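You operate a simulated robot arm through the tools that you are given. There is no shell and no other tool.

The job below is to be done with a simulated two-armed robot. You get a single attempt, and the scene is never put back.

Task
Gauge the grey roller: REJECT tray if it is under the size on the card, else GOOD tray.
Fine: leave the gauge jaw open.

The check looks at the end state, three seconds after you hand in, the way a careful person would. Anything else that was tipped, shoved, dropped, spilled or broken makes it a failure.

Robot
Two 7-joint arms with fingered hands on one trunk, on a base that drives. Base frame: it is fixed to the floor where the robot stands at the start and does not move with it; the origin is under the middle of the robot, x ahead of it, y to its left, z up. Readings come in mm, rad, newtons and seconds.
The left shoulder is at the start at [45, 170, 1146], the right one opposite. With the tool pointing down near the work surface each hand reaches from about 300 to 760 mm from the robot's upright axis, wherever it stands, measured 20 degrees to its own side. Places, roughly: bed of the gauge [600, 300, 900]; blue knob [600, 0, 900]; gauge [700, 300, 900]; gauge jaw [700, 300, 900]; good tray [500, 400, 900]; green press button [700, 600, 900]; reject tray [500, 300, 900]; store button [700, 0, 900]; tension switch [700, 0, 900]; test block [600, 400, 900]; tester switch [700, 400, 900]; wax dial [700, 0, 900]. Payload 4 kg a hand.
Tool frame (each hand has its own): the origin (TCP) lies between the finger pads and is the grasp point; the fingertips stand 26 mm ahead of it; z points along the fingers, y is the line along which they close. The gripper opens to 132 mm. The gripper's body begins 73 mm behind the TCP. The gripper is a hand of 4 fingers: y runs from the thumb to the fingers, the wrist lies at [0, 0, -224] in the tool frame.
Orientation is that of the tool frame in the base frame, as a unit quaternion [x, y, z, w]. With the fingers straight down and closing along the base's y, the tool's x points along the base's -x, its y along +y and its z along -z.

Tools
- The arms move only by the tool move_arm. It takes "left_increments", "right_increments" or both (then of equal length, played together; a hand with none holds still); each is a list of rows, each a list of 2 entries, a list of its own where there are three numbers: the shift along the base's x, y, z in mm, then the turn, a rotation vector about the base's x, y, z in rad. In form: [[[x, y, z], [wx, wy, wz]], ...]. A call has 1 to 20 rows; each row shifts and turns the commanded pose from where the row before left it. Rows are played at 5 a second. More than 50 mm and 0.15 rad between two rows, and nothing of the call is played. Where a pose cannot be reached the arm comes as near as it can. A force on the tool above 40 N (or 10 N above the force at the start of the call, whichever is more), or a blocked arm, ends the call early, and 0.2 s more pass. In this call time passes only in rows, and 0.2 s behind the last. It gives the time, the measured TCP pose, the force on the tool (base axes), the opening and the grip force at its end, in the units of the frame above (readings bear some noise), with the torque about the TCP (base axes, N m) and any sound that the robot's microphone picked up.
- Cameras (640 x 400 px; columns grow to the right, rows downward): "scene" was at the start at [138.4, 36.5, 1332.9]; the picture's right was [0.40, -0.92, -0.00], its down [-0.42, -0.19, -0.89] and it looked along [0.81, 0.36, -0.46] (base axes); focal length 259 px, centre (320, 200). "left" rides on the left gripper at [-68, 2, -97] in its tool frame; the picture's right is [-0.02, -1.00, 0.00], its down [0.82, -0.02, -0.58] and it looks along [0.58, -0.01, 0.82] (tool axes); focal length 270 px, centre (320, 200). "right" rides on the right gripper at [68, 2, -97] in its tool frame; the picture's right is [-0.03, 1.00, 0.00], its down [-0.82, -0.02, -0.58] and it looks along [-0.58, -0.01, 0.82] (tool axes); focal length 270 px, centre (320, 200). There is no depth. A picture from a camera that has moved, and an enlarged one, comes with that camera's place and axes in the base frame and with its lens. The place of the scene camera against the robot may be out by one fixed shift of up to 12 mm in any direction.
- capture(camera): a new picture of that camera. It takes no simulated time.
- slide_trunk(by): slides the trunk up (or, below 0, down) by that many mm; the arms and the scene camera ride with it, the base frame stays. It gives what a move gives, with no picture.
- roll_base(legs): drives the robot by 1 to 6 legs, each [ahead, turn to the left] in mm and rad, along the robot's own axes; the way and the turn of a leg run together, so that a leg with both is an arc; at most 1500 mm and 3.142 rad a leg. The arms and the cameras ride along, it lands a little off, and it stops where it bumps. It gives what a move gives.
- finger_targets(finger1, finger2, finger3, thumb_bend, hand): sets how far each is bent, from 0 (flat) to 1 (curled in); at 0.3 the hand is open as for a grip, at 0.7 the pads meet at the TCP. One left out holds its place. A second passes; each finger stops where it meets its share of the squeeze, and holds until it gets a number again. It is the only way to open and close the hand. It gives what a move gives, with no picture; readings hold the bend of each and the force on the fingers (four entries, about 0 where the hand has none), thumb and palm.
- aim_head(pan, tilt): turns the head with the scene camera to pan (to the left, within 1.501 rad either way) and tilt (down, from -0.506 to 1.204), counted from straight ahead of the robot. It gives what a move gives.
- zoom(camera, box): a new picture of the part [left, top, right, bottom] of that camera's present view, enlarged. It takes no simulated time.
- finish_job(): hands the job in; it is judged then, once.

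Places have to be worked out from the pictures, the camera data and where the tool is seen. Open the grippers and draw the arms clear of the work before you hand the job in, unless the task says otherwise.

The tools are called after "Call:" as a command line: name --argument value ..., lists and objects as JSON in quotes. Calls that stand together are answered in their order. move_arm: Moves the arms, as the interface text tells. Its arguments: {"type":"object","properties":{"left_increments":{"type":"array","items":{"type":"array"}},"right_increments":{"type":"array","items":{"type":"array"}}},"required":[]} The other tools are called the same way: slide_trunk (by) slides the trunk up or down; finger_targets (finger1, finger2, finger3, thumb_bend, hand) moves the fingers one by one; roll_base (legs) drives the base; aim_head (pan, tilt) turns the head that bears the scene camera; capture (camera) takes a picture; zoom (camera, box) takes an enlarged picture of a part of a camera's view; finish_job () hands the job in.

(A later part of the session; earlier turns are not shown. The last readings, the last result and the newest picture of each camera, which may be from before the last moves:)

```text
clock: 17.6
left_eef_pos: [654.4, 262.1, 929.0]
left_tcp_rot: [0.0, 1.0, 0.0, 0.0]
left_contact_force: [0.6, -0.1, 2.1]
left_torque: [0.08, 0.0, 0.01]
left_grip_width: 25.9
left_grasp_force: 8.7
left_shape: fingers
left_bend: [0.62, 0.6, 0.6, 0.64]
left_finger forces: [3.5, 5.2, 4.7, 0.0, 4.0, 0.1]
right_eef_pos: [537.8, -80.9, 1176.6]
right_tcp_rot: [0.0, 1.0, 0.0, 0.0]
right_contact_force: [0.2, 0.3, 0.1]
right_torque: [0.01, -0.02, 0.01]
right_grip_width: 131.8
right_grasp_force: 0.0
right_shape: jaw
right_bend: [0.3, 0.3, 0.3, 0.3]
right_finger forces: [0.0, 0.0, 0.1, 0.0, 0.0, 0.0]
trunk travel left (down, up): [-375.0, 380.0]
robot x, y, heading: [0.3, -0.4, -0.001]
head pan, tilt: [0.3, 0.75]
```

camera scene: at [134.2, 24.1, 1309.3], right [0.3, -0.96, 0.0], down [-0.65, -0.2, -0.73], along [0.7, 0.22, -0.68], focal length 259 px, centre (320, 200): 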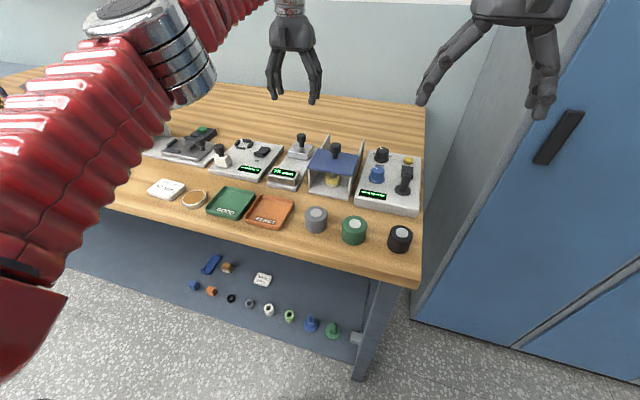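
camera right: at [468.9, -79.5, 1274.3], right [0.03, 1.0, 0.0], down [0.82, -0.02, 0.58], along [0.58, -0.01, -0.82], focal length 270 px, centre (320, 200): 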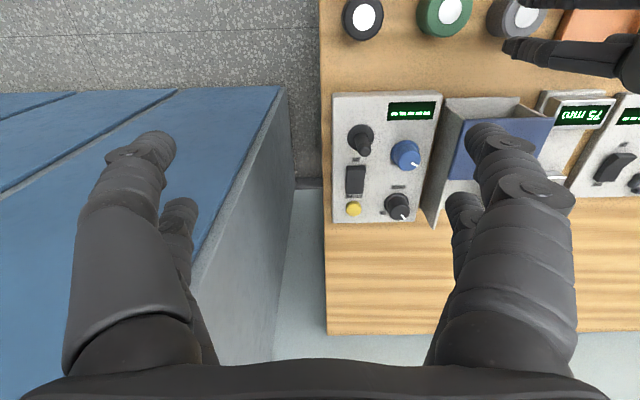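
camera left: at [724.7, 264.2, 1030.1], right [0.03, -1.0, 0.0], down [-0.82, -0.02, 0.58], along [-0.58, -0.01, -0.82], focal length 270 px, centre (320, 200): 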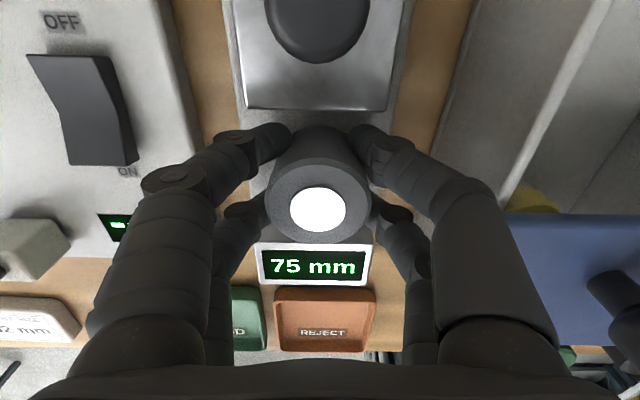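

The vertical force jumped by about 3 N, so the roller now rests on the bed (bed top about z 897). I'll open the fingers just enough to let go.

Call:
finger_targets --hand "left" --finger1 0.48 --finger2 0.48 --finger3 0.48 --thumb_bend 0.48

Call:
capture --camera "left"

Call:
zoom --camera "scene" --box '[264, 130, 344, 180]'

```text
clock: 18.6
left_eef_pos: [654.6, 263.0, 929.9]
left_tcp_rot: [-0.002, 1.0, 0.0, -0.001]
left_contact_force: [-0.4, 0.7, -0.5]
left_torque: [0.03, -0.02, 0.02]
left_grip_width: 72.2
left_grasp_force: 0.1
left_shape: fingers
left_bend: [0.48, 0.48, 0.48, 0.48]
left_finger forces: [0.0, 0.0, 0.0, 0.1, 0.0, 0.0]
right_eef_pos: [537.8, -80.8, 1176.0]
right_tcp_rot: [0.0, 1.0, 0.0, 0.0]
right_contact_force: [-0.1, -0.1, 0.5]
right_torque: [-0.03, 0.03, 0.0]
right_grip_width: 131.8
right_grasp_force: 0.0
right_shape: jaw
right_bend: [0.3, 0.3, 0.3, 0.3]
right_finger forces: [0.0, 0.0, 0.1, 0.1, 0.0, 0.0]
trunk travel left (down, up): [-375.0, 380.0]
robot x, y, heading: [-0.3, -1.5, -0.002]
head pan, tilt: [0.3, 0.75]
```

```text
taken
camera left: at [724.3, 264.6, 1027.5], right [0.03, -1.0, 0.0], down [-0.82, -0.02, 0.58], along [-0.58, -0.02, -0.82], focal length 270 px, centre (320, 200)
```

left: 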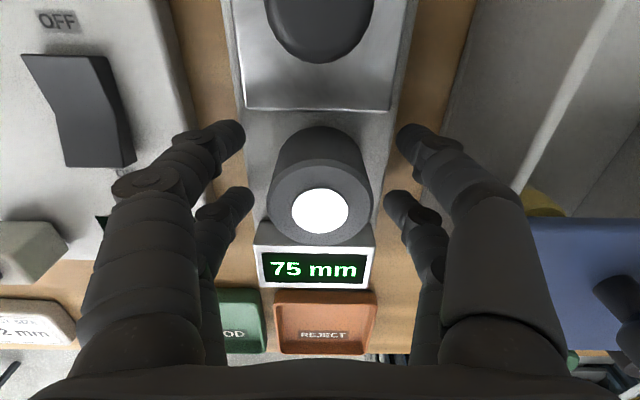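

```text
8.00 times, centred on (304, 155) of scene
camera zoom: at [134.1, 24.1, 1309.3], right [0.3, -0.96, 0.0], down [-0.65, -0.2, -0.73], along [0.7, 0.22, -0.68], focal length 2069 px, centre (448, 560)
```

zoom: 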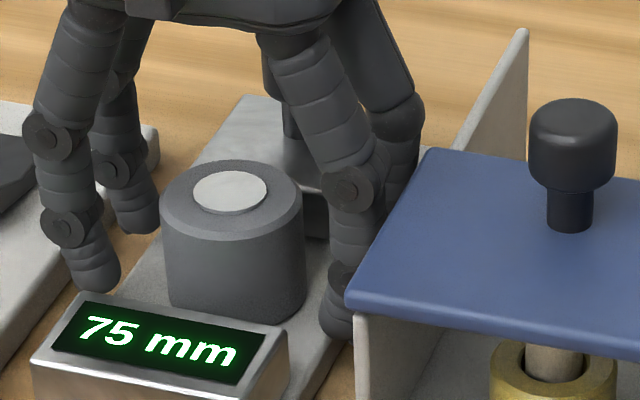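

The roller stands upright on the bed, free of the fingers. I'll raise the hand straight up, clear of it.

Call:
move_arm --left_increments '[[[0, 0, 15], [0, 0, 0]], [[0, 0, 25], [0, 0, 0]], [[0, 0, 30], [0, 0, 0]], [[0, 0, 30], [0, 0, 0]], [[0, 0, 0], [0, 0, 0]]]'

Call:
capture --camera "left"

Call:
zoom --camera "scene" --box '[240, 110, 368, 190]'

```text
clock: 19.8
left_eef_pos: [655.4, 263.6, 1031.4]
left_tcp_rot: [-0.001, 1.0, 0.0, 0.0]
left_contact_force: [-0.5, -0.6, 0.7]
left_torque: [-0.01, -0.02, 0.02]
left_grip_width: 72.3
left_grasp_force: 0.1
left_shape: fingers
left_bend: [0.48, 0.48, 0.48, 0.48]
left_finger forces: [0.1, 0.0, 0.1, 0.0, 0.0, 0.0]
right_eef_pos: [538.4, -80.7, 1176.0]
right_tcp_rot: [0.0, 1.0, 0.0, -0.001]
right_contact_force: [0.5, 0.1, 0.2]
right_torque: [-0.01, 0.03, -0.01]
right_grip_width: 132.0
right_grasp_force: 0.0
right_shape: jaw
right_bend: [0.3, 0.3, 0.3, 0.3]
right_finger forces: [0.0, 0.0, 0.0, 0.0, 0.0, 0.0]
trunk travel left (down, up): [-375.0, 380.0]
robot x, y, heading: [-1.0, -1.1, 0.0]
head pan, tilt: [0.3, 0.75]
```

```text
taken
camera left: at [724.2, 265.3, 1128.8], right [0.03, -1.0, 0.0], down [-0.82, -0.02, 0.58], along [-0.58, -0.02, -0.82], focal length 270 px, centre (320, 200)
```

left: 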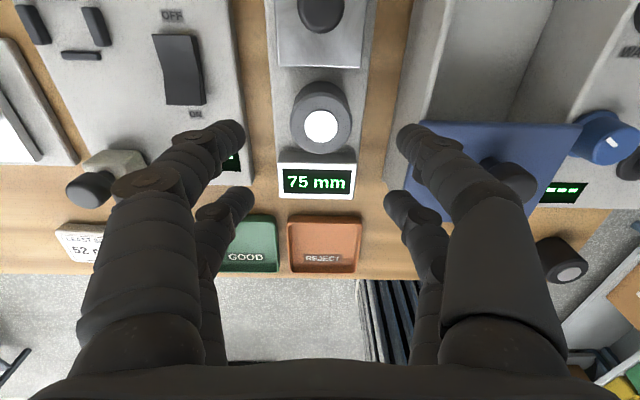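

```text
5.00 times, centred on (304, 150) of scene
camera zoom: at [134.4, 24.3, 1309.3], right [0.3, -0.96, 0.0], down [-0.65, -0.2, -0.73], along [0.7, 0.22, -0.68], focal length 1293 px, centre (400, 450)
```

zoom: 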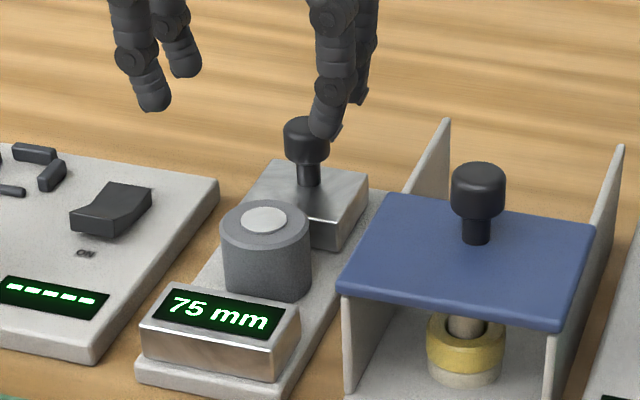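

The roller stands centred on the bed at about [653, 263], and the display reads 75 mm with the jaw open. I'll move the hand forward above the knob and check the reach.

Call:
move_arm --left_increments '[[[24, 0.5, 0], [0, 0, 0]], [[24, 0.5, 0], [0, 0, 0]], [[22.5, 0.5, 0], [0, 0, 0]], [[0, 0, 0], [0, 0, 0]]]'

Call:
capture --camera "left"

Call:
zoom --camera "left" --box '[240, 50, 400, 150]'

```text
clock: 20.8
left_eef_pos: [716.6, 265.4, 1030.2]
left_tcp_rot: [0.0, 1.0, 0.0, 0.0]
left_contact_force: [-0.3, 0.0, 0.9]
left_torque: [0.02, 0.02, -0.02]
left_grip_width: 72.0
left_grasp_force: 0.0
left_shape: fingers
left_bend: [0.48, 0.48, 0.48, 0.48]
left_finger forces: [0.0, 0.1, 0.1, 0.0, 0.0, 0.1]
left hand out of reach, approached as far as the arm can: row 3
right_eef_pos: [538.5, -82.2, 1176.4]
right_tcp_rot: [0.0, 1.0, 0.0, -0.001]
right_contact_force: [0.8, 0.5, -0.5]
right_torque: [-0.03, 0.01, 0.03]
right_grip_width: 131.8
right_grasp_force: 0.1
right_shape: jaw
right_bend: [0.3, 0.3, 0.3, 0.3]
right_finger forces: [0.0, 0.1, 0.1, 0.0, 0.0, 0.1]
trunk travel left (down, up): [-375.0, 380.0]
robot x, y, heading: [0.2, -0.2, -0.002]
head pan, tilt: [0.3, 0.75]
```

```text
taken
camera left: at [784.5, 267.8, 1128.0], right [0.03, -1.0, 0.0], down [-0.82, -0.02, 0.58], along [-0.58, -0.01, -0.82], focal length 270 px, centre (320, 200)
```

left: 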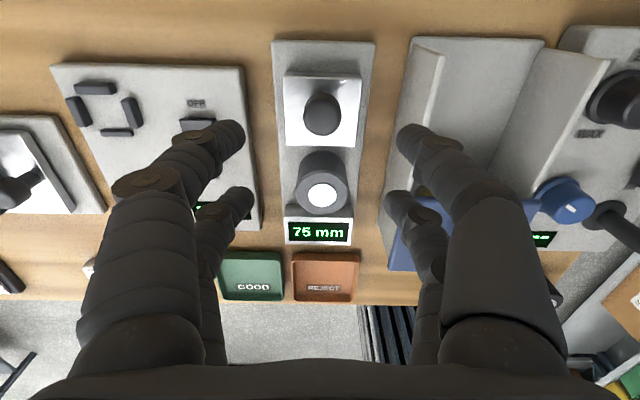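

```text
4.00 times, centred on (320, 100) of left
camera zoom: at [784.5, 267.8, 1128.0], right [0.03, -1.0, 0.0], down [-0.82, -0.02, 0.58], along [-0.58, -0.01, -0.82], focal length 1081 px, centre (320, 600)
```

zoom: 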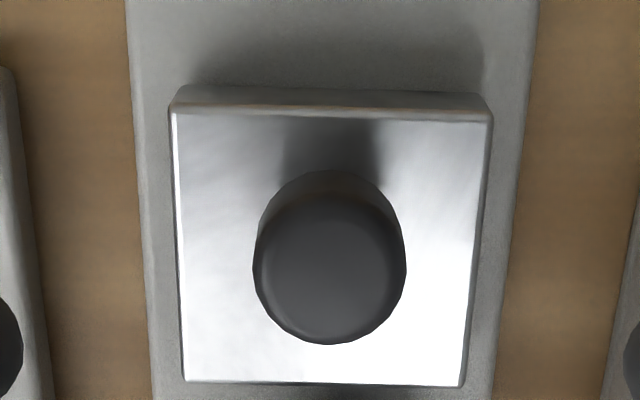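

The arm stops at x ≈ 717 with the tool straight down, 10 mm short of the knob at [726.5, 265]. I'll tip the hand about 0.18 rad so the fingers point slightly forward, which brings the wrist back within reach.

Call:
move_arm --left_increments '[[[0, 0, 0], [0, -0.09, 0]], [[0, 0, 0], [0, -0.09, 0]], [[0, 0, 0], [0, 0, 0]]]'

Call:
capture --camera "left"

```text
clock: 21.6
left_eef_pos: [715.2, 266.3, 1030.2]
left_tcp_rot: [-0.001, 0.996, 0.0, 0.09]
left_contact_force: [0.5, 0.0, 0.3]
left_torque: [-0.04, 0.02, 0.0]
left_grip_width: 71.9
left_grasp_force: 0.1
left_shape: fingers
left_bend: [0.48, 0.48, 0.48, 0.48]
left_finger forces: [0.0, 0.0, 0.0, 0.1, 0.0, 0.0]
right_eef_pos: [538.1, -80.0, 1177.0]
right_tcp_rot: [0.0, 1.0, -0.001, -0.001]
right_contact_force: [0.2, -0.3, -0.5]
right_torque: [0.02, 0.0, -0.01]
right_grip_width: 132.0
right_grasp_force: 0.1
right_shape: jaw
right_bend: [0.3, 0.3, 0.3, 0.3]
right_finger forces: [0.0, 0.0, 0.0, 0.1, 0.0, 0.0]
trunk travel left (down, up): [-375.0, 380.0]
robot x, y, heading: [4.2, -1.2, 0.0]
head pan, tilt: [0.3, 0.75]
```

```text
taken
camera left: at [765.8, 267.7, 1138.7], right [0.03, -1.0, 0.0], down [-0.91, -0.02, 0.42], along [-0.42, -0.02, -0.91], focal length 270 px, centre (320, 200)
```

left: 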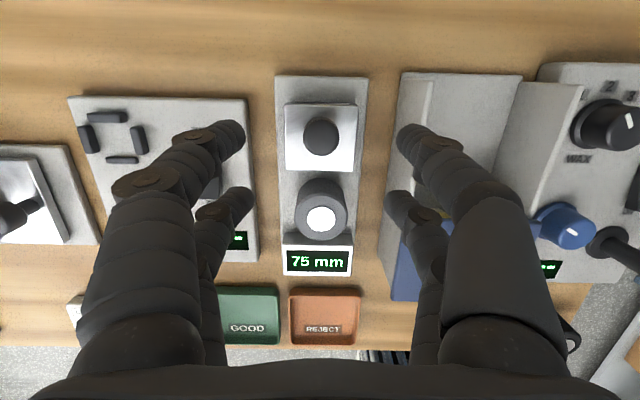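

The tilt worked, with the fingers now leaning forward. I'll move to x ≈ 723 so the fingertips centre on the knob, and come down partway.

Call:
move_arm --left_increments '[[[7.5, -1, -20], [0, 0, 0]], [[0, 0, -20], [0, 0, 0]], [[0, 0, 0], [0, 0, 0]]]'

Call:
capture --camera "left"

Call:
zoom --camera "scene" --box '[240, 100, 368, 180]'

```text
clock: 22.4
left_eef_pos: [722.3, 265.7, 990.0]
left_tcp_rot: [-0.001, 0.996, 0.0, 0.09]
left_contact_force: [0.1, 0.5, -0.5]
left_torque: [-0.02, -0.02, -0.05]
left_grip_width: 71.9
left_grasp_force: 0.0
left_shape: fingers
left_bend: [0.48, 0.48, 0.48, 0.48]
left_finger forces: [0.0, 0.0, 0.1, 0.1, 0.1, 0.0]
right_eef_pos: [537.2, -80.8, 1175.3]
right_tcp_rot: [-0.001, 1.0, 0.001, -0.001]
right_contact_force: [0.0, 0.0, -0.3]
right_torque: [-0.02, 0.02, -0.03]
right_grip_width: 131.8
right_grasp_force: 0.1
right_shape: jaw
right_bend: [0.3, 0.3, 0.3, 0.3]
right_finger forces: [0.0, 0.1, 0.1, 0.0, 0.0, 0.0]
trunk travel left (down, up): [-375.0, 380.0]
robot x, y, heading: [-0.0, 2.7, 0.004]
head pan, tilt: [0.3, 0.75]
```

```text
taken
camera left: at [773.1, 266.6, 1098.6], right [0.03, -1.0, 0.0], down [-0.91, -0.02, 0.42], along [-0.42, -0.02, -0.91], focal length 270 px, centre (320, 200)
```

left: 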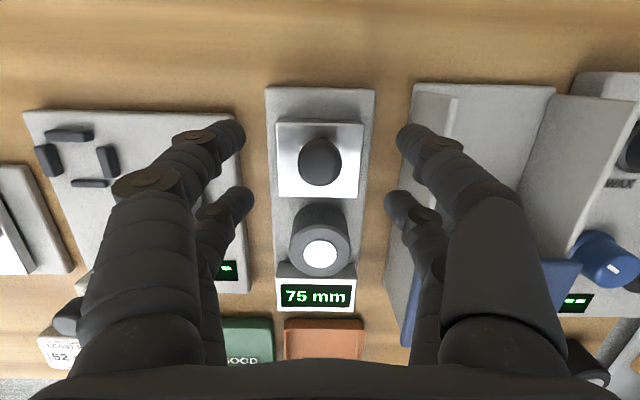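

```text
5.00 times, centred on (304, 140) of scene
camera zoom: at [134.2, 24.0, 1309.3], right [0.3, -0.96, 0.0], down [-0.65, -0.2, -0.73], along [0.7, 0.22, -0.68], focal length 1293 px, centre (400, 500)
```

zoom: 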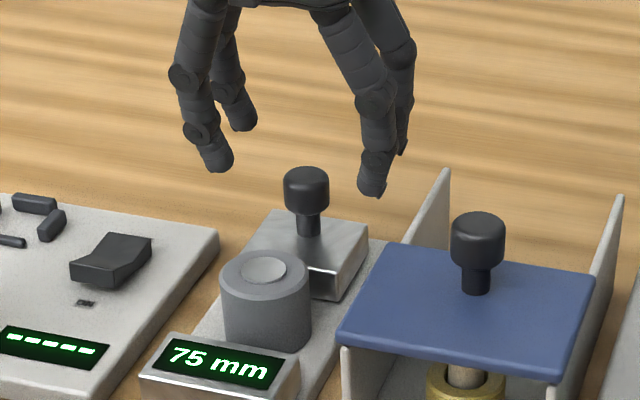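

The hand is centred over the knob. I'll close the fingers to about 60 mm to keep the thumb side off the box wall, then lower to z ≈ 956 around the knob.

Call:
finger_targets --hand "left" --finger1 0.52 --finger2 0.52 --finger3 0.52 --thumb_bend 0.52

Call:
move_arm --left_increments '[[[0, -0.3, -12], [0, 0, 0]], [[0, 0, -12], [0, 0, 0]], [[0, 0, -10], [0, 0, 0]], [[0, 0, 0], [0, 0, 0]]]'

Call:
capture --camera "left"

Call:
zoom --camera "scene" --box '[240, 110, 368, 190]'

```text
clock: 23.4
left_eef_pos: [721.9, 265.3, 990.4]
left_tcp_rot: [-0.001, 0.996, 0.0, 0.09]
left_contact_force: [0.7, -0.5, -1.2]
left_torque: [0.0, 0.0, -0.03]
left_grip_width: 60.0
left_grasp_force: 0.2
left_shape: fingers
left_bend: [0.52, 0.52, 0.52, 0.52]
left_finger forces: [0.0, 0.0, 0.0, 0.1, 0.1, 0.1]
right_eef_pos: [538.2, -80.6, 1177.0]
right_tcp_rot: [0.0, 1.0, 0.0, -0.001]
right_contact_force: [0.0, -0.4, 0.6]
right_torque: [0.0, 0.02, 0.02]
right_grip_width: 132.3
right_grasp_force: 0.1
right_shape: jaw
right_bend: [0.3, 0.3, 0.3, 0.3]
right_finger forces: [0.0, 0.0, 0.0, 0.1, 0.1, 0.0]
trunk travel left (down, up): [-375.0, 380.0]
robot x, y, heading: [2.3, 2.6, 0.001]
head pan, tilt: [0.3, 0.75]
```

```text
clock: 24.4
left_eef_pos: [721.3, 264.4, 956.2]
left_tcp_rot: [-0.001, 0.996, 0.0, 0.09]
left_contact_force: [0.0, 0.0, -0.7]
left_torque: [0.0, 0.01, 0.0]
left_grip_width: 59.7
left_grasp_force: 0.0
left_shape: fingers
left_bend: [0.52, 0.52, 0.52, 0.52]
left_finger forces: [0.0, 0.0, 0.0, 0.0, 0.1, 0.0]
right_eef_pos: [537.2, -80.1, 1177.0]
right_tcp_rot: [0.0, 1.0, 0.0, 0.0]
right_contact_force: [-0.1, 0.2, 0.3]
right_torque: [0.0, 0.02, -0.04]
right_grip_width: 131.7
right_grasp_force: 0.1
right_shape: jaw
right_bend: [0.3, 0.3, 0.3, 0.3]
right_finger forces: [0.1, 0.0, 0.1, 0.0, 0.0, 0.0]
trunk travel left (down, up): [-375.0, 380.0]
robot x, y, heading: [3.3, -1.2, -0.003]
head pan, tilt: [0.3, 0.75]
```

```text
taken
camera left: at [772.2, 265.5, 1064.5], right [0.03, -1.0, 0.0], down [-0.91, -0.02, 0.42], along [-0.42, -0.01, -0.91], focal length 270 px, centre (320, 200)
```

left: 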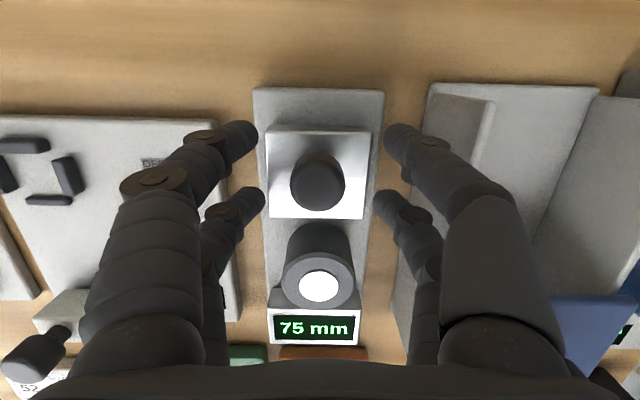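

```text
5.00 times, centred on (304, 150) of scene
camera zoom: at [134.1, 24.1, 1309.4], right [0.3, -0.96, 0.0], down [-0.65, -0.2, -0.73], along [0.7, 0.22, -0.68], focal length 1293 px, centre (400, 450)
```

zoom: 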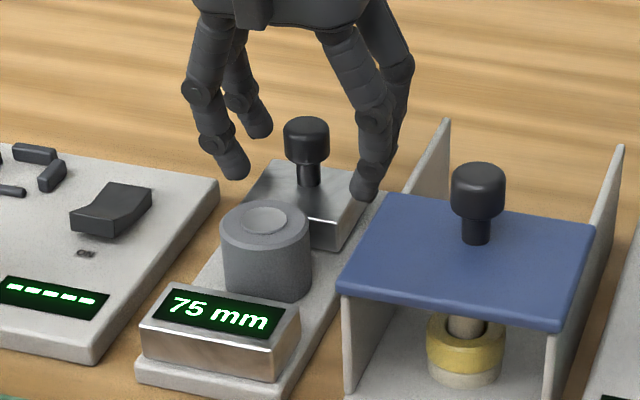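

The fingertips now surround the knob, with no contact so far. I'll close them around it.

Call:
finger_targets --hand "left" --finger1 0.66 --finger2 0.66 --finger3 0.66 --thumb_bend 0.66

Call:
capture --camera "left"

Call:
zoom --camera "scene" --box '[240, 110, 368, 190]'

```text
clock: 25.4
left_eef_pos: [722.5, 264.1, 956.3]
left_tcp_rot: [-0.001, 0.996, 0.001, 0.09]
left_contact_force: [-0.3, 0.0, -0.5]
left_torque: [0.03, -0.02, 0.03]
left_grip_width: 13.9
left_grasp_force: 0.1
left_shape: fingers
left_bend: [0.66, 0.66, 0.66, 0.66]
left_finger forces: [0.0, 0.0, 0.0, 0.1, 0.1, 0.0]
right_eef_pos: [538.5, -81.0, 1177.4]
right_tcp_rot: [0.0, 1.0, 0.0, -0.001]
right_contact_force: [0.2, -0.4, 0.0]
right_torque: [0.03, 0.0, -0.02]
right_grip_width: 131.9
right_grasp_force: 0.1
right_shape: jaw
right_bend: [0.3, 0.3, 0.3, 0.3]
right_finger forces: [0.0, 0.0, 0.0, 0.0, 0.0, 0.0]
trunk travel left (down, up): [-375.0, 380.0]
robot x, y, heading: [-3.7, -0.2, 0.004]
head pan, tilt: [0.3, 0.75]
```

```text
taken
camera left: at [772.3, 265.5, 1064.5], right [0.03, -1.0, 0.0], down [-0.91, -0.02, 0.42], along [-0.42, -0.01, -0.91], focal length 270 px, centre (320, 200)
```

left: 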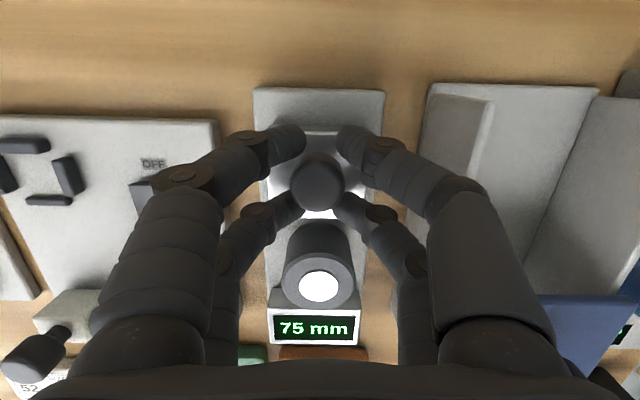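

```text
5.00 times, centred on (304, 150) of scene
camera zoom: at [134.2, 24.1, 1309.3], right [0.3, -0.96, 0.0], down [-0.65, -0.2, -0.73], along [0.7, 0.22, -0.68], focal length 1293 px, centre (400, 450)
```

zoom: 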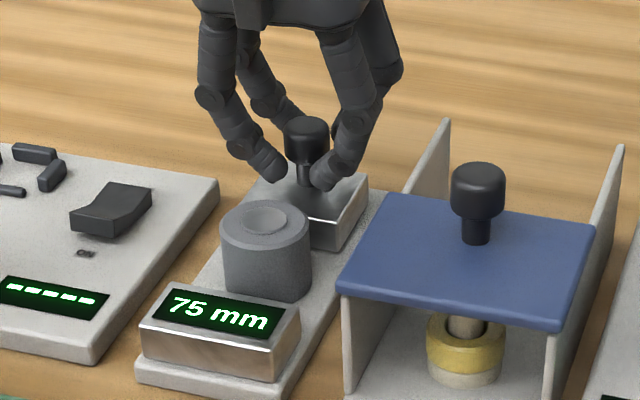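

The fingers cage the knob but don't touch it yet. I'll close them a little further.

Call:
finger_targets --hand "left" --finger1 0.7 --finger2 0.7 --finger3 0.7 --thumb_bend 0.7

Call:
zoom --camera "left" --box '[224, 110, 416, 230]'

Call:
zoom --camera "scene" --box '[264, 120, 344, 170]'

```text
clock: 26.4
left_eef_pos: [721.4, 265.0, 955.9]
left_tcp_rot: [-0.002, 0.996, 0.0, 0.09]
left_contact_force: [-0.7, 1.6, -1.7]
left_torque: [0.0, 0.04, 0.03]
left_grip_width: 2.8
left_grasp_force: 0.6
left_shape: fingers
left_bend: [0.69, 0.69, 0.69, 0.7]
left_finger forces: [0.4, 0.8, 0.4, 0.0, 0.2, 0.1]
right_eef_pos: [537.7, -79.9, 1176.2]
right_tcp_rot: [0.0, 1.0, 0.0, -0.001]
right_contact_force: [0.3, -0.7, -0.3]
right_torque: [0.04, 0.0, 0.02]
right_grip_width: 131.6
right_grasp_force: 0.0
right_shape: jaw
right_bend: [0.3, 0.3, 0.3, 0.3]
right_finger forces: [0.1, 0.1, 0.0, 0.0, 0.0, 0.1]
trunk travel left (down, up): [-375.0, 380.0]
robot x, y, heading: [-2.2, 2.0, 0.006]
head pan, tilt: [0.3, 0.75]
```

```text
3.33 times, centred on (320, 170) of left
camera zoom: at [772.3, 265.6, 1064.4], right [0.03, -1.0, 0.0], down [-0.91, -0.02, 0.42], along [-0.42, -0.02, -0.91], focal length 901 px, centre (320, 300)
```

zoom: 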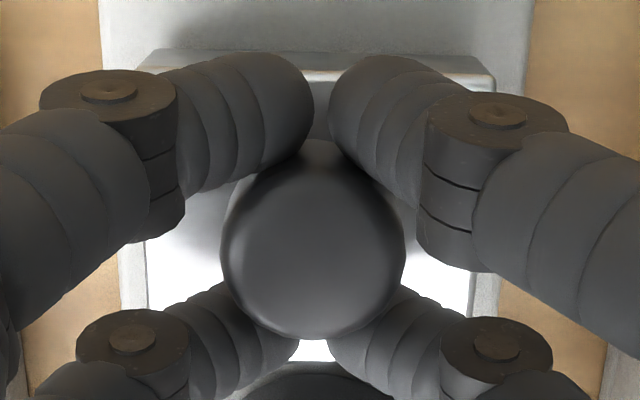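

```text
8.00 times, centred on (304, 145) of scene
camera zoom: at [134.2, 24.2, 1309.3], right [0.3, -0.96, 0.0], down [-0.65, -0.2, -0.73], along [0.7, 0.22, -0.68], focal length 2069 px, centre (448, 640)
```

zoom: 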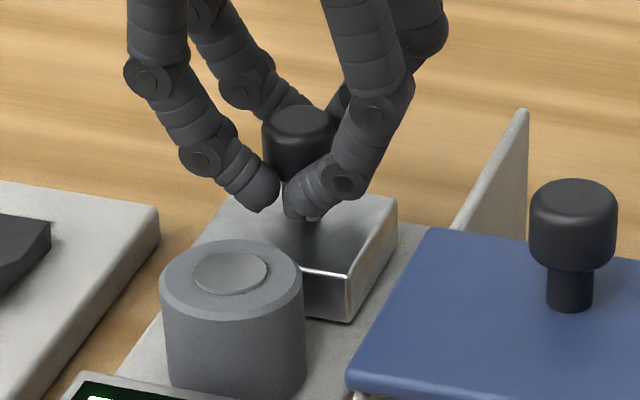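

The four fingers close around the knob like a cage, with only light contact forces. I'll pull the jaw gently toward −x by 10 mm and read the display.

Call:
move_arm --left_increments '[[[-3, 0, 0], [0, 0, 0]], [[-3, 0, 0], [0, 0, 0]], [[-4, 0, 0], [0, 0, 0]], [[0, 0, 0], [0, 0, 0]]]'

Call:
capture --camera "left"

Call:
zoom --camera "scene" --box '[256, 120, 352, 180]'

```text
clock: 27.4
left_eef_pos: [710.2, 264.5, 955.9]
left_tcp_rot: [-0.001, 0.996, 0.0, 0.089]
left_contact_force: [0.9, 0.6, 0.3]
left_torque: [-0.03, -0.01, 0.0]
left_grip_width: 2.6
left_grasp_force: 1.1
left_shape: fingers
left_bend: [0.69, 0.69, 0.7, 0.7]
left_finger forces: [0.9, 0.6, 0.2, 0.0, 0.4, 0.1]
right_eef_pos: [538.5, -80.8, 1175.9]
right_tcp_rot: [0.0, 1.0, 0.001, 0.0]
right_contact_force: [0.6, -0.1, -0.8]
right_torque: [0.02, -0.02, -0.02]
right_grip_width: 131.9
right_grasp_force: 0.0
right_shape: jaw
right_bend: [0.3, 0.3, 0.3, 0.3]
right_finger forces: [0.0, 0.0, 0.0, 0.0, 0.0, 0.1]
trunk travel left (down, up): [-375.0, 380.0]
robot x, y, heading: [0.1, 0.3, -0.0]
head pan, tilt: [0.3, 0.75]
```

```text
taken
camera left: at [762.4, 265.6, 1064.5], right [0.03, -1.0, 0.0], down [-0.91, -0.02, 0.42], along [-0.42, -0.02, -0.91], focal length 270 px, centre (320, 200)
```

left: 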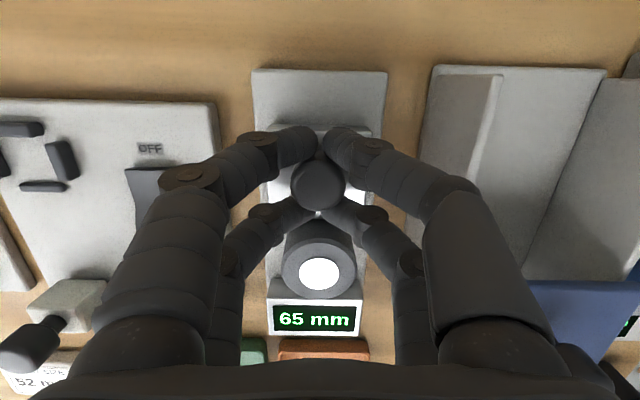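

```text
6.67 times, centred on (304, 150) of scene
camera zoom: at [134.3, 24.2, 1309.3], right [0.3, -0.96, 0.0], down [-0.65, -0.2, -0.73], along [0.7, 0.22, -0.68], focal length 1724 px, centre (427, 533)
```

zoom: 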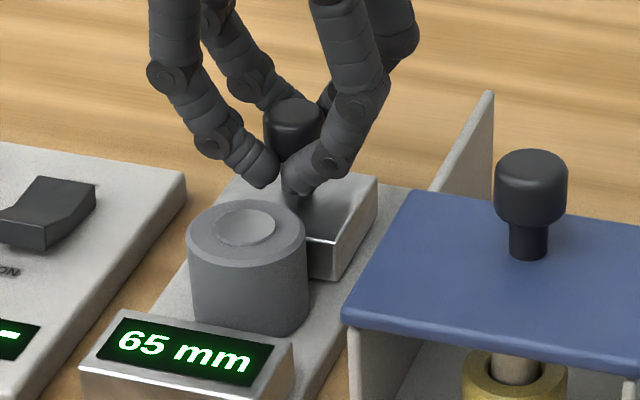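

The jaw slides freely and the display now reads 65 mm. I'll pull on in small steps, checking the force and the display as it meets the roller.

Call:
move_arm --left_increments '[[[-2, 0, 0], [0, 0, 0]], [[-2, 0, 0], [0, 0, 0]], [[-2, 0, 0], [0, 0, 0]], [[-2, 0, 0], [0, 0, 0]], [[0, 0, 0], [0, 0, 0]]]'

Call:
capture --camera "left"

Call:
zoom --camera "scene" --box '[256, 120, 352, 180]'

```text
clock: 28.6
left_eef_pos: [703.9, 264.7, 956.5]
left_tcp_rot: [-0.001, 0.996, 0.0, 0.088]
left_contact_force: [1.8, -0.6, -1.0]
left_torque: [0.0, 0.02, -0.02]
left_grip_width: 2.4
left_grasp_force: 1.3
left_shape: fingers
left_bend: [0.69, 0.7, 0.7, 0.7]
left_finger forces: [1.1, 0.4, 0.3, 0.1, 0.9, 0.0]
right_eef_pos: [538.4, -80.3, 1176.0]
right_tcp_rot: [-0.001, 1.0, 0.0, -0.001]
right_contact_force: [-0.2, -0.4, 0.1]
right_torque: [-0.02, 0.01, -0.02]
right_grip_width: 131.9
right_grasp_force: 0.0
right_shape: jaw
right_bend: [0.3, 0.3, 0.3, 0.3]
right_finger forces: [0.0, 0.0, 0.1, 0.0, 0.0, 0.1]
trunk travel left (down, up): [-375.0, 380.0]
robot x, y, heading: [-0.4, -0.3, -0.002]
head pan, tilt: [0.3, 0.75]
```

```text
taken
camera left: at [754.7, 266.4, 1064.8], right [0.03, -1.0, 0.0], down [-0.91, -0.02, 0.42], along [-0.42, -0.02, -0.91], focal length 270 px, centre (320, 200)
```

left: 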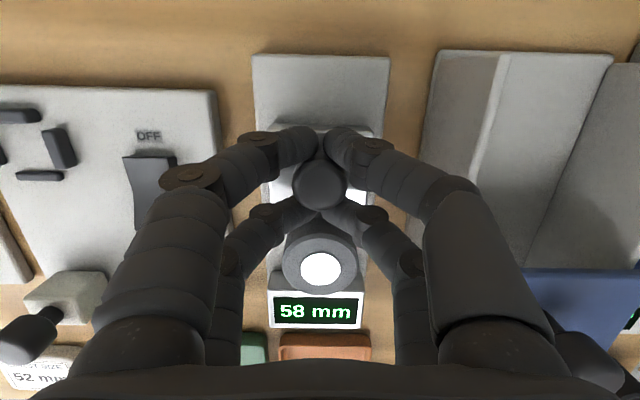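

```text
6.67 times, centred on (304, 150) of scene
camera zoom: at [134.4, 24.1, 1309.3], right [0.3, -0.96, 0.0], down [-0.65, -0.2, -0.73], along [0.7, 0.22, -0.68], focal length 1724 px, centre (427, 533)
```

zoom: 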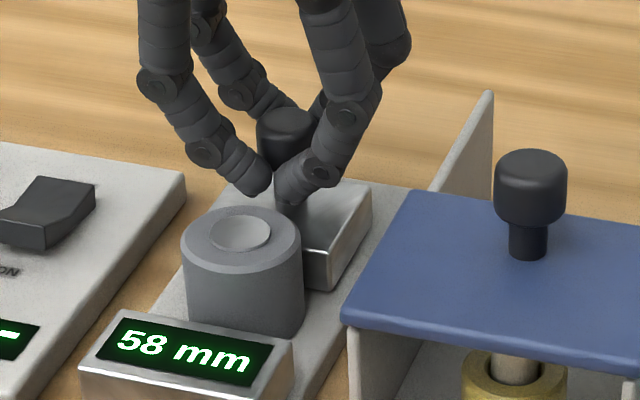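

The display reads 58 mm and the jaw has started moving the roller toward the fixed jaw. I'll continue in 1.5 mm rows.

Call:
move_arm --left_increments '[[[-1.5, 0, 0], [0, 0, 0]], [[-1.5, 0, 0], [0, 0, 0]], [[-1.5, 0, 0], [0, 0, 0]], [[0, 0, 0], [0, 0, 0]]]'

Call:
zoom --camera "scene" --box '[256, 120, 352, 180]'

Call:
zoom --camera "left" --box '[240, 230, 400, 330]'

```text
clock: 29.6
left_eef_pos: [699.3, 263.4, 956.2]
left_tcp_rot: [0.0, 0.996, 0.0, 0.089]
left_contact_force: [2.4, -0.2, 0.1]
left_torque: [0.02, -0.02, 0.02]
left_grip_width: 2.4
left_grasp_force: 1.0
left_shape: fingers
left_bend: [0.69, 0.7, 0.7, 0.7]
left_finger forces: [1.3, 0.4, 0.2, 0.1, 0.8, 0.0]
right_eef_pos: [538.1, -80.6, 1176.9]
right_tcp_rot: [0.0, 1.0, 0.0, -0.001]
right_contact_force: [-0.6, 0.1, 0.0]
right_torque: [-0.02, -0.04, 0.02]
right_grip_width: 132.1
right_grasp_force: 0.1
right_shape: jaw
right_bend: [0.3, 0.3, 0.3, 0.3]
right_finger forces: [0.0, 0.0, 0.1, 0.1, 0.0, 0.0]
trunk travel left (down, up): [-375.0, 380.0]
robot x, y, heading: [0.4, 1.9, -0.002]
head pan, tilt: [0.3, 0.75]
```

```text
6.67 times, centred on (304, 150) of scene
camera zoom: at [134.3, 24.1, 1309.3], right [0.3, -0.96, 0.0], down [-0.65, -0.2, -0.73], along [0.7, 0.22, -0.68], focal length 1724 px, centre (427, 533)
```

zoom: 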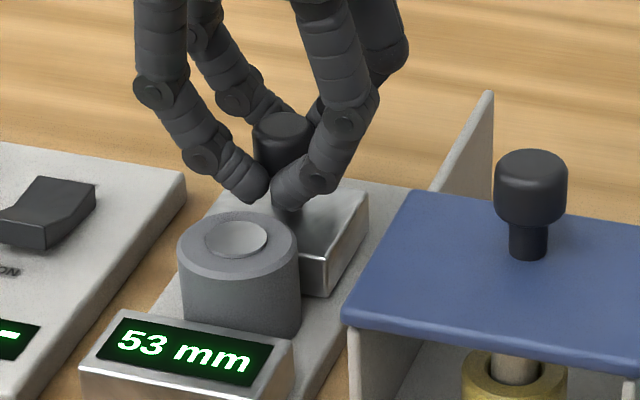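

```text
4.00 times, centred on (320, 280) of left
camera zoom: at [750.2, 266.1, 1064.4], right [0.03, -1.0, 0.0], down [-0.91, -0.02, 0.42], along [-0.42, -0.02, -0.91], focal length 1081 px, centre (320, -120)
```

zoom: 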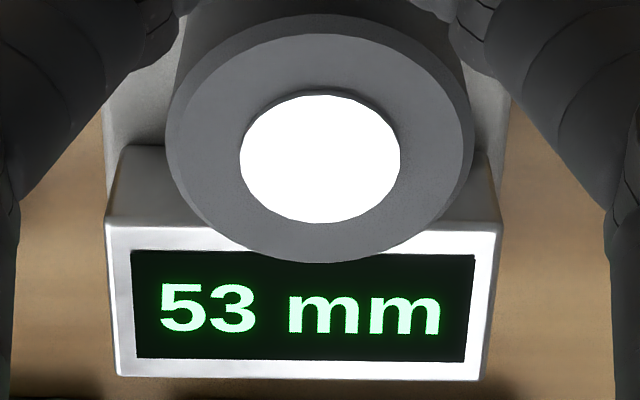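

The display shows 53 mm with only about 2 N of sliding force, so the roller isn't clamped yet. I'll continue 1 mm at a time.

Call:
move_arm --left_increments '[[[-1, 0, 0], [0, 0, 0]], [[-1, 0, 0], [0, 0, 0]], [[0, 0, 0], [0, 0, 0]]]'

Call:
zoom --camera "scene" --box '[256, 120, 352, 180]'

Call:
zoom --camera "left" --box '[240, 230, 400, 330]'

```text
clock: 30.4
left_eef_pos: [696.6, 264.1, 956.7]
left_tcp_rot: [0.0, 0.996, 0.0, 0.09]
left_contact_force: [1.9, 0.4, -1.2]
left_torque: [-0.02, -0.05, 0.03]
left_grip_width: 2.6
left_grasp_force: 1.0
left_shape: fingers
left_bend: [0.69, 0.7, 0.7, 0.7]
left_finger forces: [1.3, 0.4, 0.3, 0.0, 0.8, 0.0]
right_eef_pos: [538.1, -79.9, 1175.7]
right_tcp_rot: [0.0, 1.0, 0.0, 0.0]
right_contact_force: [1.0, 0.7, -0.1]
right_torque: [0.01, -0.02, -0.03]
right_grip_width: 131.9
right_grasp_force: 0.0
right_shape: jaw
right_bend: [0.3, 0.3, 0.3, 0.3]
right_finger forces: [0.0, 0.0, 0.0, 0.0, 0.0, 0.0]
trunk travel left (down, up): [-375.0, 380.0]
robot x, y, heading: [-0.3, -1.9, -0.001]
head pan, tilt: [0.3, 0.75]
```

```text
6.67 times, centred on (304, 150) of scene
camera zoom: at [134.3, 24.1, 1309.3], right [0.3, -0.96, 0.0], down [-0.65, -0.2, -0.73], along [0.7, 0.22, -0.68], focal length 1724 px, centre (427, 533)
```

zoom: 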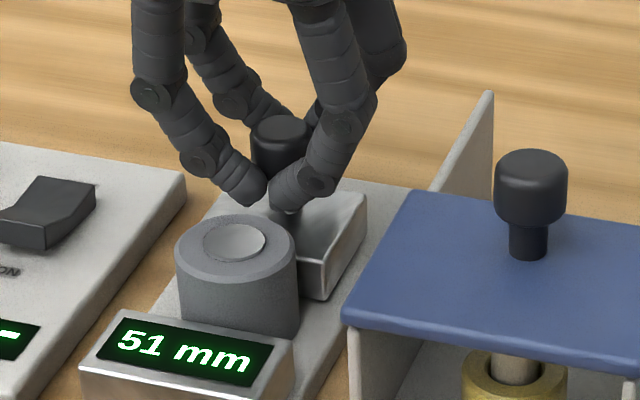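

```text
4.00 times, centred on (320, 280) of left
camera zoom: at [747.9, 266.1, 1064.5], right [0.03, -1.0, 0.0], down [-0.91, -0.02, 0.42], along [-0.42, -0.01, -0.91], focal length 1081 px, centre (320, -120)
```

zoom: 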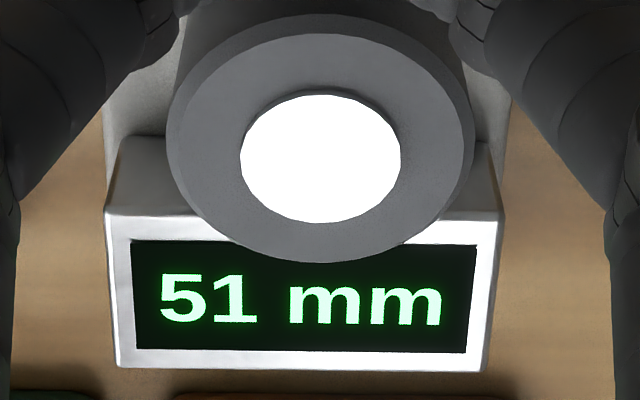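

The display is already at 51 mm and the jaw still moves freely. I'll continue until it clamps, to get a true reading.

Call:
move_arm --left_increments '[[[-1, 0, 0], [0, 0, 0]], [[-1, 0, 0], [0, 0, 0]], [[0, 0, 0], [0, 0, 0]]]'

Call:
zoom --camera "left" --box '[240, 230, 400, 330]'

```text
clock: 31.2
left_eef_pos: [695.8, 265.1, 955.6]
left_tcp_rot: [-0.001, 0.996, 0.0, 0.089]
left_contact_force: [0.0, -0.8, -0.4]
left_torque: [-0.02, -0.02, -0.01]
left_grip_width: 2.5
left_grasp_force: 1.5
left_shape: fingers
left_bend: [0.69, 0.7, 0.7, 0.7]
left_finger forces: [1.0, 0.4, 0.3, 0.0, 0.8, 0.0]
right_eef_pos: [539.8, -81.0, 1176.1]
right_tcp_rot: [0.0, 1.0, 0.0, 0.0]
right_contact_force: [0.1, -0.1, -0.8]
right_torque: [0.02, -0.01, -0.02]
right_grip_width: 132.2
right_grasp_force: 0.0
right_shape: jaw
right_bend: [0.3, 0.3, 0.3, 0.3]
right_finger forces: [0.1, 0.0, 0.0, 0.0, 0.0, 0.0]
trunk travel left (down, up): [-375.0, 380.0]
robot x, y, heading: [-0.2, -3.5, 0.004]
head pan, tilt: [0.3, 0.75]
```

```text
4.00 times, centred on (320, 280) of left
camera zoom: at [746.0, 266.3, 1064.6], right [0.03, -1.0, 0.0], down [-0.91, -0.02, 0.42], along [-0.42, -0.02, -0.91], focal length 1081 px, centre (320, -120)
```

zoom: 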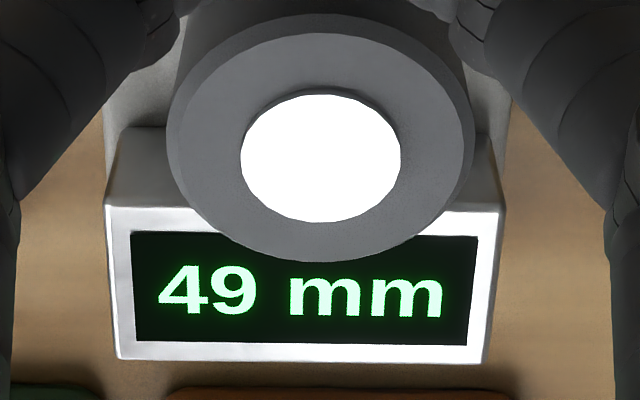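

The reading is 49 mm and there is still no rise in force. Another small pull.

Call:
move_arm --left_increments '[[[-1, 0, 0], [0, 0, 0]], [[-1, 0, 0], [0, 0, 0]], [[0, 0, 0], [0, 0, 0]]]'

Call:
zoom --camera "left" --box '[240, 230, 400, 330]'

Call:
zoom --camera "scene" --box '[256, 120, 352, 180]'

```text
clock: 32.0
left_eef_pos: [693.1, 264.4, 956.3]
left_tcp_rot: [-0.001, 0.996, 0.0, 0.09]
left_contact_force: [0.1, -0.1, -0.5]
left_torque: [-0.01, -0.03, 0.02]
left_grip_width: 2.4
left_grasp_force: 1.7
left_shape: fingers
left_bend: [0.69, 0.7, 0.7, 0.7]
left_finger forces: [1.2, 0.4, 0.3, 0.0, 0.7, 0.0]
right_eef_pos: [537.5, -80.6, 1176.2]
right_tcp_rot: [-0.001, 1.0, -0.001, -0.001]
right_contact_force: [-0.6, -0.4, -0.3]
right_torque: [0.02, -0.01, 0.0]
right_grip_width: 131.9
right_grasp_force: 0.0
right_shape: jaw
right_bend: [0.3, 0.3, 0.3, 0.3]
right_finger forces: [0.0, 0.0, 0.1, 0.1, 0.1, 0.0]
trunk travel left (down, up): [-375.0, 380.0]
robot x, y, heading: [-2.7, -0.4, -0.001]
head pan, tilt: [0.3, 0.75]
```

```text
4.00 times, centred on (320, 280) of left
camera zoom: at [743.7, 266.2, 1064.6], right [0.03, -1.0, 0.0], down [-0.91, -0.02, 0.42], along [-0.42, -0.02, -0.91], focal length 1081 px, centre (320, -120)
```

zoom: 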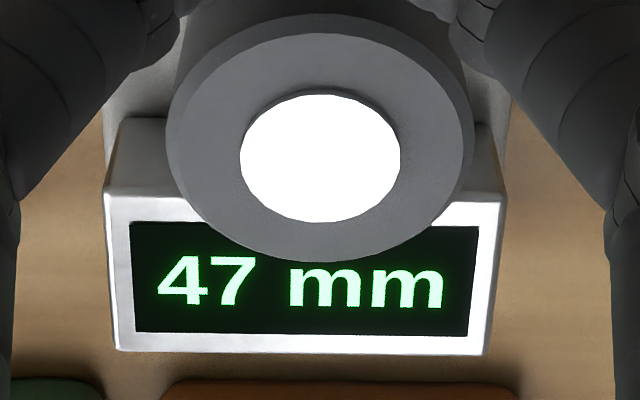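

```text
6.67 times, centred on (304, 150) of scene
camera zoom: at [134.3, 24.1, 1309.3], right [0.3, -0.96, 0.0], down [-0.65, -0.2, -0.73], along [0.7, 0.22, -0.68], focal length 1724 px, centre (427, 533)
```

zoom: 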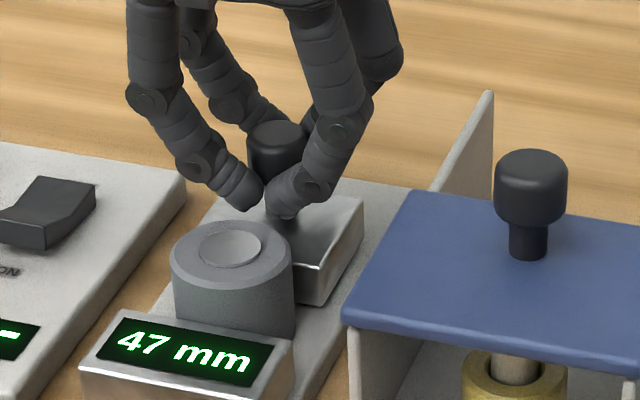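

The reading is 47 mm, and from the view I judge the roller to be about 46 mm across, nearly against the fixed jaw. I'll continue 1 mm at a time, watching for the force rise.

Call:
move_arm --left_increments '[[[-1, 0, 0], [0, 0, 0]], [[0, 0, 0], [0, 0, 0]]]'

Call:
zoom --camera "left" --box '[240, 230, 400, 330]'

```text
clock: 32.6
left_eef_pos: [692.5, 264.2, 956.8]
left_tcp_rot: [-0.001, 0.996, 0.0, 0.091]
left_contact_force: [4.4, 0.4, 0.3]
left_torque: [-0.04, -0.1, 0.01]
left_grip_width: 2.6
left_grasp_force: 2.1
left_shape: fingers
left_bend: [0.69, 0.7, 0.7, 0.7]
left_finger forces: [2.3, 0.1, 0.1, 0.0, 1.2, 0.0]
right_eef_pos: [538.2, -80.4, 1176.3]
right_tcp_rot: [-0.001, 1.0, 0.0, -0.001]
right_contact_force: [0.2, -0.4, -0.8]
right_torque: [0.01, 0.0, -0.03]
right_grip_width: 131.7
right_grasp_force: 0.0
right_shape: jaw
right_bend: [0.3, 0.3, 0.3, 0.3]
right_finger forces: [0.0, 0.1, 0.0, 0.0, 0.0, 0.0]
trunk travel left (down, up): [-375.0, 380.0]
robot x, y, heading: [-1.2, -1.5, 0.001]
head pan, tilt: [0.3, 0.75]
```

```text
4.00 times, centred on (320, 280) of left
camera zoom: at [742.9, 266.0, 1064.5], right [0.03, -1.0, 0.0], down [-0.91, -0.02, 0.42], along [-0.42, -0.02, -0.91], focal length 1081 px, centre (320, -120)
```

zoom: 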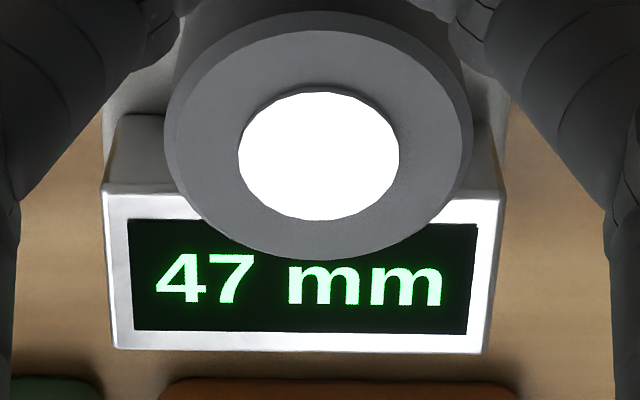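

The force rose to 4.4 N while the display stayed at 47 mm, so the roller seems to be clamped. One more 1 mm nudge to confirm it.

Call:
move_arm --left_increments '[[[-1, 0, 0], [0, 0, 0]], [[0, 0, 0], [0, 0, 0]]]'

Call:
zoom --camera "left" --box '[240, 230, 400, 330]'

Call:
zoom --camera "scene" --box '[256, 120, 352, 180]'

```text
clock: 33.2
left_eef_pos: [691.5, 264.4, 956.8]
left_tcp_rot: [-0.001, 0.996, -0.001, 0.09]
left_contact_force: [6.7, -1.2, 0.4]
left_torque: [0.01, -0.1, -0.04]
left_grip_width: 2.8
left_grasp_force: 3.1
left_shape: fingers
left_bend: [0.69, 0.7, 0.7, 0.7]
left_finger forces: [4.2, 0.0, 0.0, 0.0, 2.0, 0.0]
right_eef_pos: [539.7, -80.2, 1176.7]
right_tcp_rot: [0.0, 1.0, -0.001, -0.001]
right_contact_force: [0.4, 0.1, 0.1]
right_torque: [0.01, -0.01, 0.01]
right_grip_width: 132.0
right_grasp_force: 0.0
right_shape: jaw
right_bend: [0.3, 0.3, 0.3, 0.3]
right_finger forces: [0.0, 0.1, 0.1, 0.1, 0.1, 0.0]
trunk travel left (down, up): [-375.0, 380.0]
robot x, y, heading: [-2.6, 0.5, -0.001]
head pan, tilt: [0.3, 0.75]
```

```text
4.00 times, centred on (320, 280) of left
camera zoom: at [742.4, 266.0, 1064.5], right [0.03, -1.0, 0.0], down [-0.91, -0.02, 0.42], along [-0.42, -0.02, -0.91], focal length 1081 px, centre (320, -120)
```

zoom: 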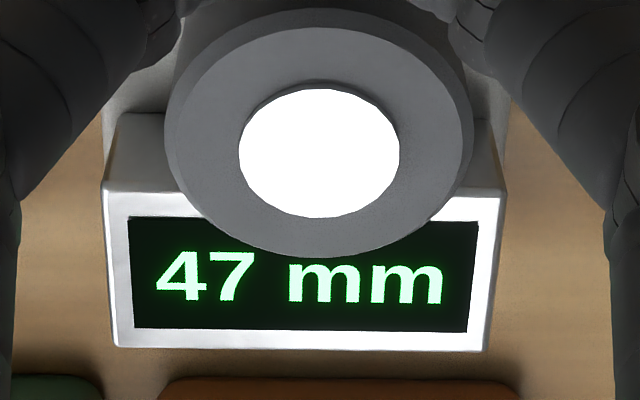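

```text
6.67 times, centred on (304, 150) of scene
camera zoom: at [135.0, 24.1, 1309.3], right [0.3, -0.96, 0.0], down [-0.65, -0.2, -0.73], along [0.7, 0.22, -0.68], focal length 1724 px, centre (427, 533)
```

zoom: 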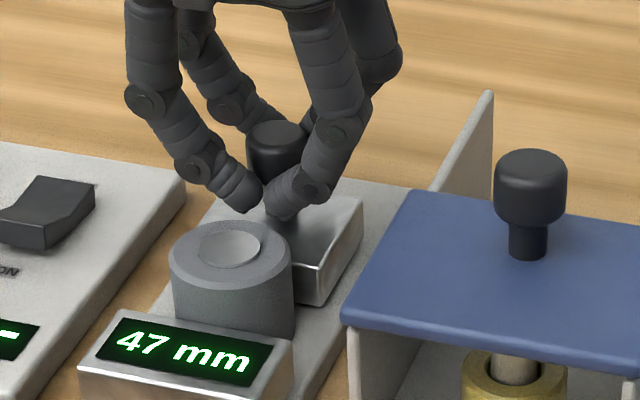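

It is clamped: 47 mm at about 7 N, under the 52 mm on the card, so the roller goes to REJECT. Next I'll push the jaw back open toward +x.

Call:
move_arm --left_increments '[[[4, 0, 0], [0, 0, 0]], [[6, 0, 0], [0, 0, 0]], [[6, 0, 0], [0, 0, 0]], [[6, 0, 0], [0, 0, 0]], [[5, 0, 0], [0, 0, 0]], [[0, 0, 0], [0, 0, 0]]]'

Call:
capture --camera "left"

Call:
zoom --camera "scene" --box '[256, 120, 352, 180]'

```text
clock: 34.6
left_eef_pos: [718.5, 265.5, 955.8]
left_tcp_rot: [-0.001, 0.996, 0.001, 0.09]
left_contact_force: [0.0, 0.9, 1.2]
left_torque: [0.01, 0.03, 0.01]
left_grip_width: 2.0
left_grasp_force: 1.2
left_shape: fingers
left_bend: [0.7, 0.7, 0.7, 0.7]
left_finger forces: [0.7, 0.9, 0.6, 0.0, 0.1, 0.0]
right_eef_pos: [538.5, -80.6, 1175.6]
right_tcp_rot: [0.0, 1.0, 0.0, 0.0]
right_contact_force: [-1.4, -0.6, 0.0]
right_torque: [0.0, -0.01, 0.0]
right_grip_width: 132.0
right_grasp_force: 0.0
right_shape: jaw
right_bend: [0.3, 0.3, 0.3, 0.3]
right_finger forces: [0.0, 0.0, 0.0, 0.1, 0.1, 0.0]
trunk travel left (down, up): [-375.0, 380.0]
robot x, y, heading: [0.2, 0.8, 0.004]
head pan, tilt: [0.3, 0.75]
```

```text
taken
camera left: at [769.1, 266.4, 1064.2], right [0.03, -1.0, 0.0], down [-0.91, -0.02, 0.42], along [-0.42, -0.02, -0.91], focal length 270 px, centre (320, 200)
```

left: 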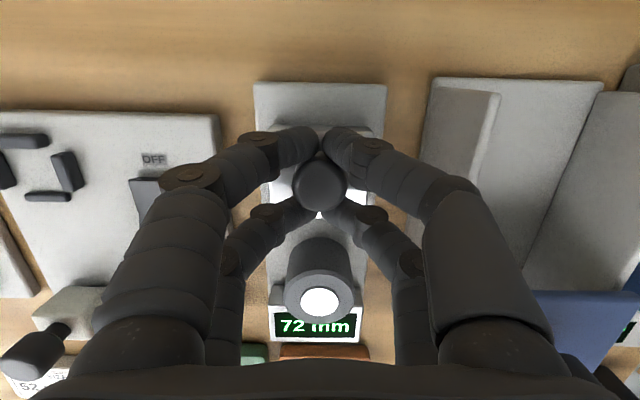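

```text
6.67 times, centred on (304, 150) of scene
camera zoom: at [134.1, 24.2, 1309.3], right [0.3, -0.96, 0.0], down [-0.65, -0.2, -0.73], along [0.7, 0.22, -0.68], focal length 1724 px, centre (427, 533)
```

zoom: 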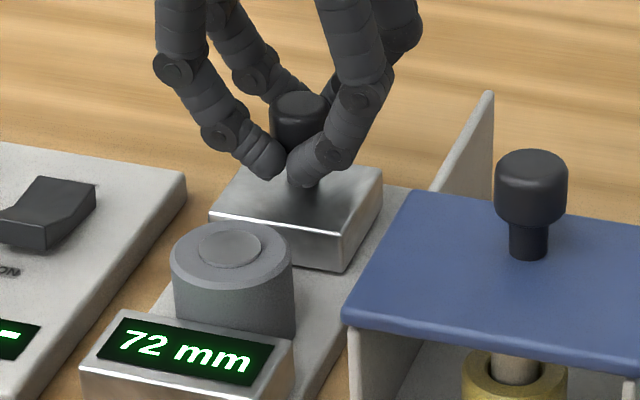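

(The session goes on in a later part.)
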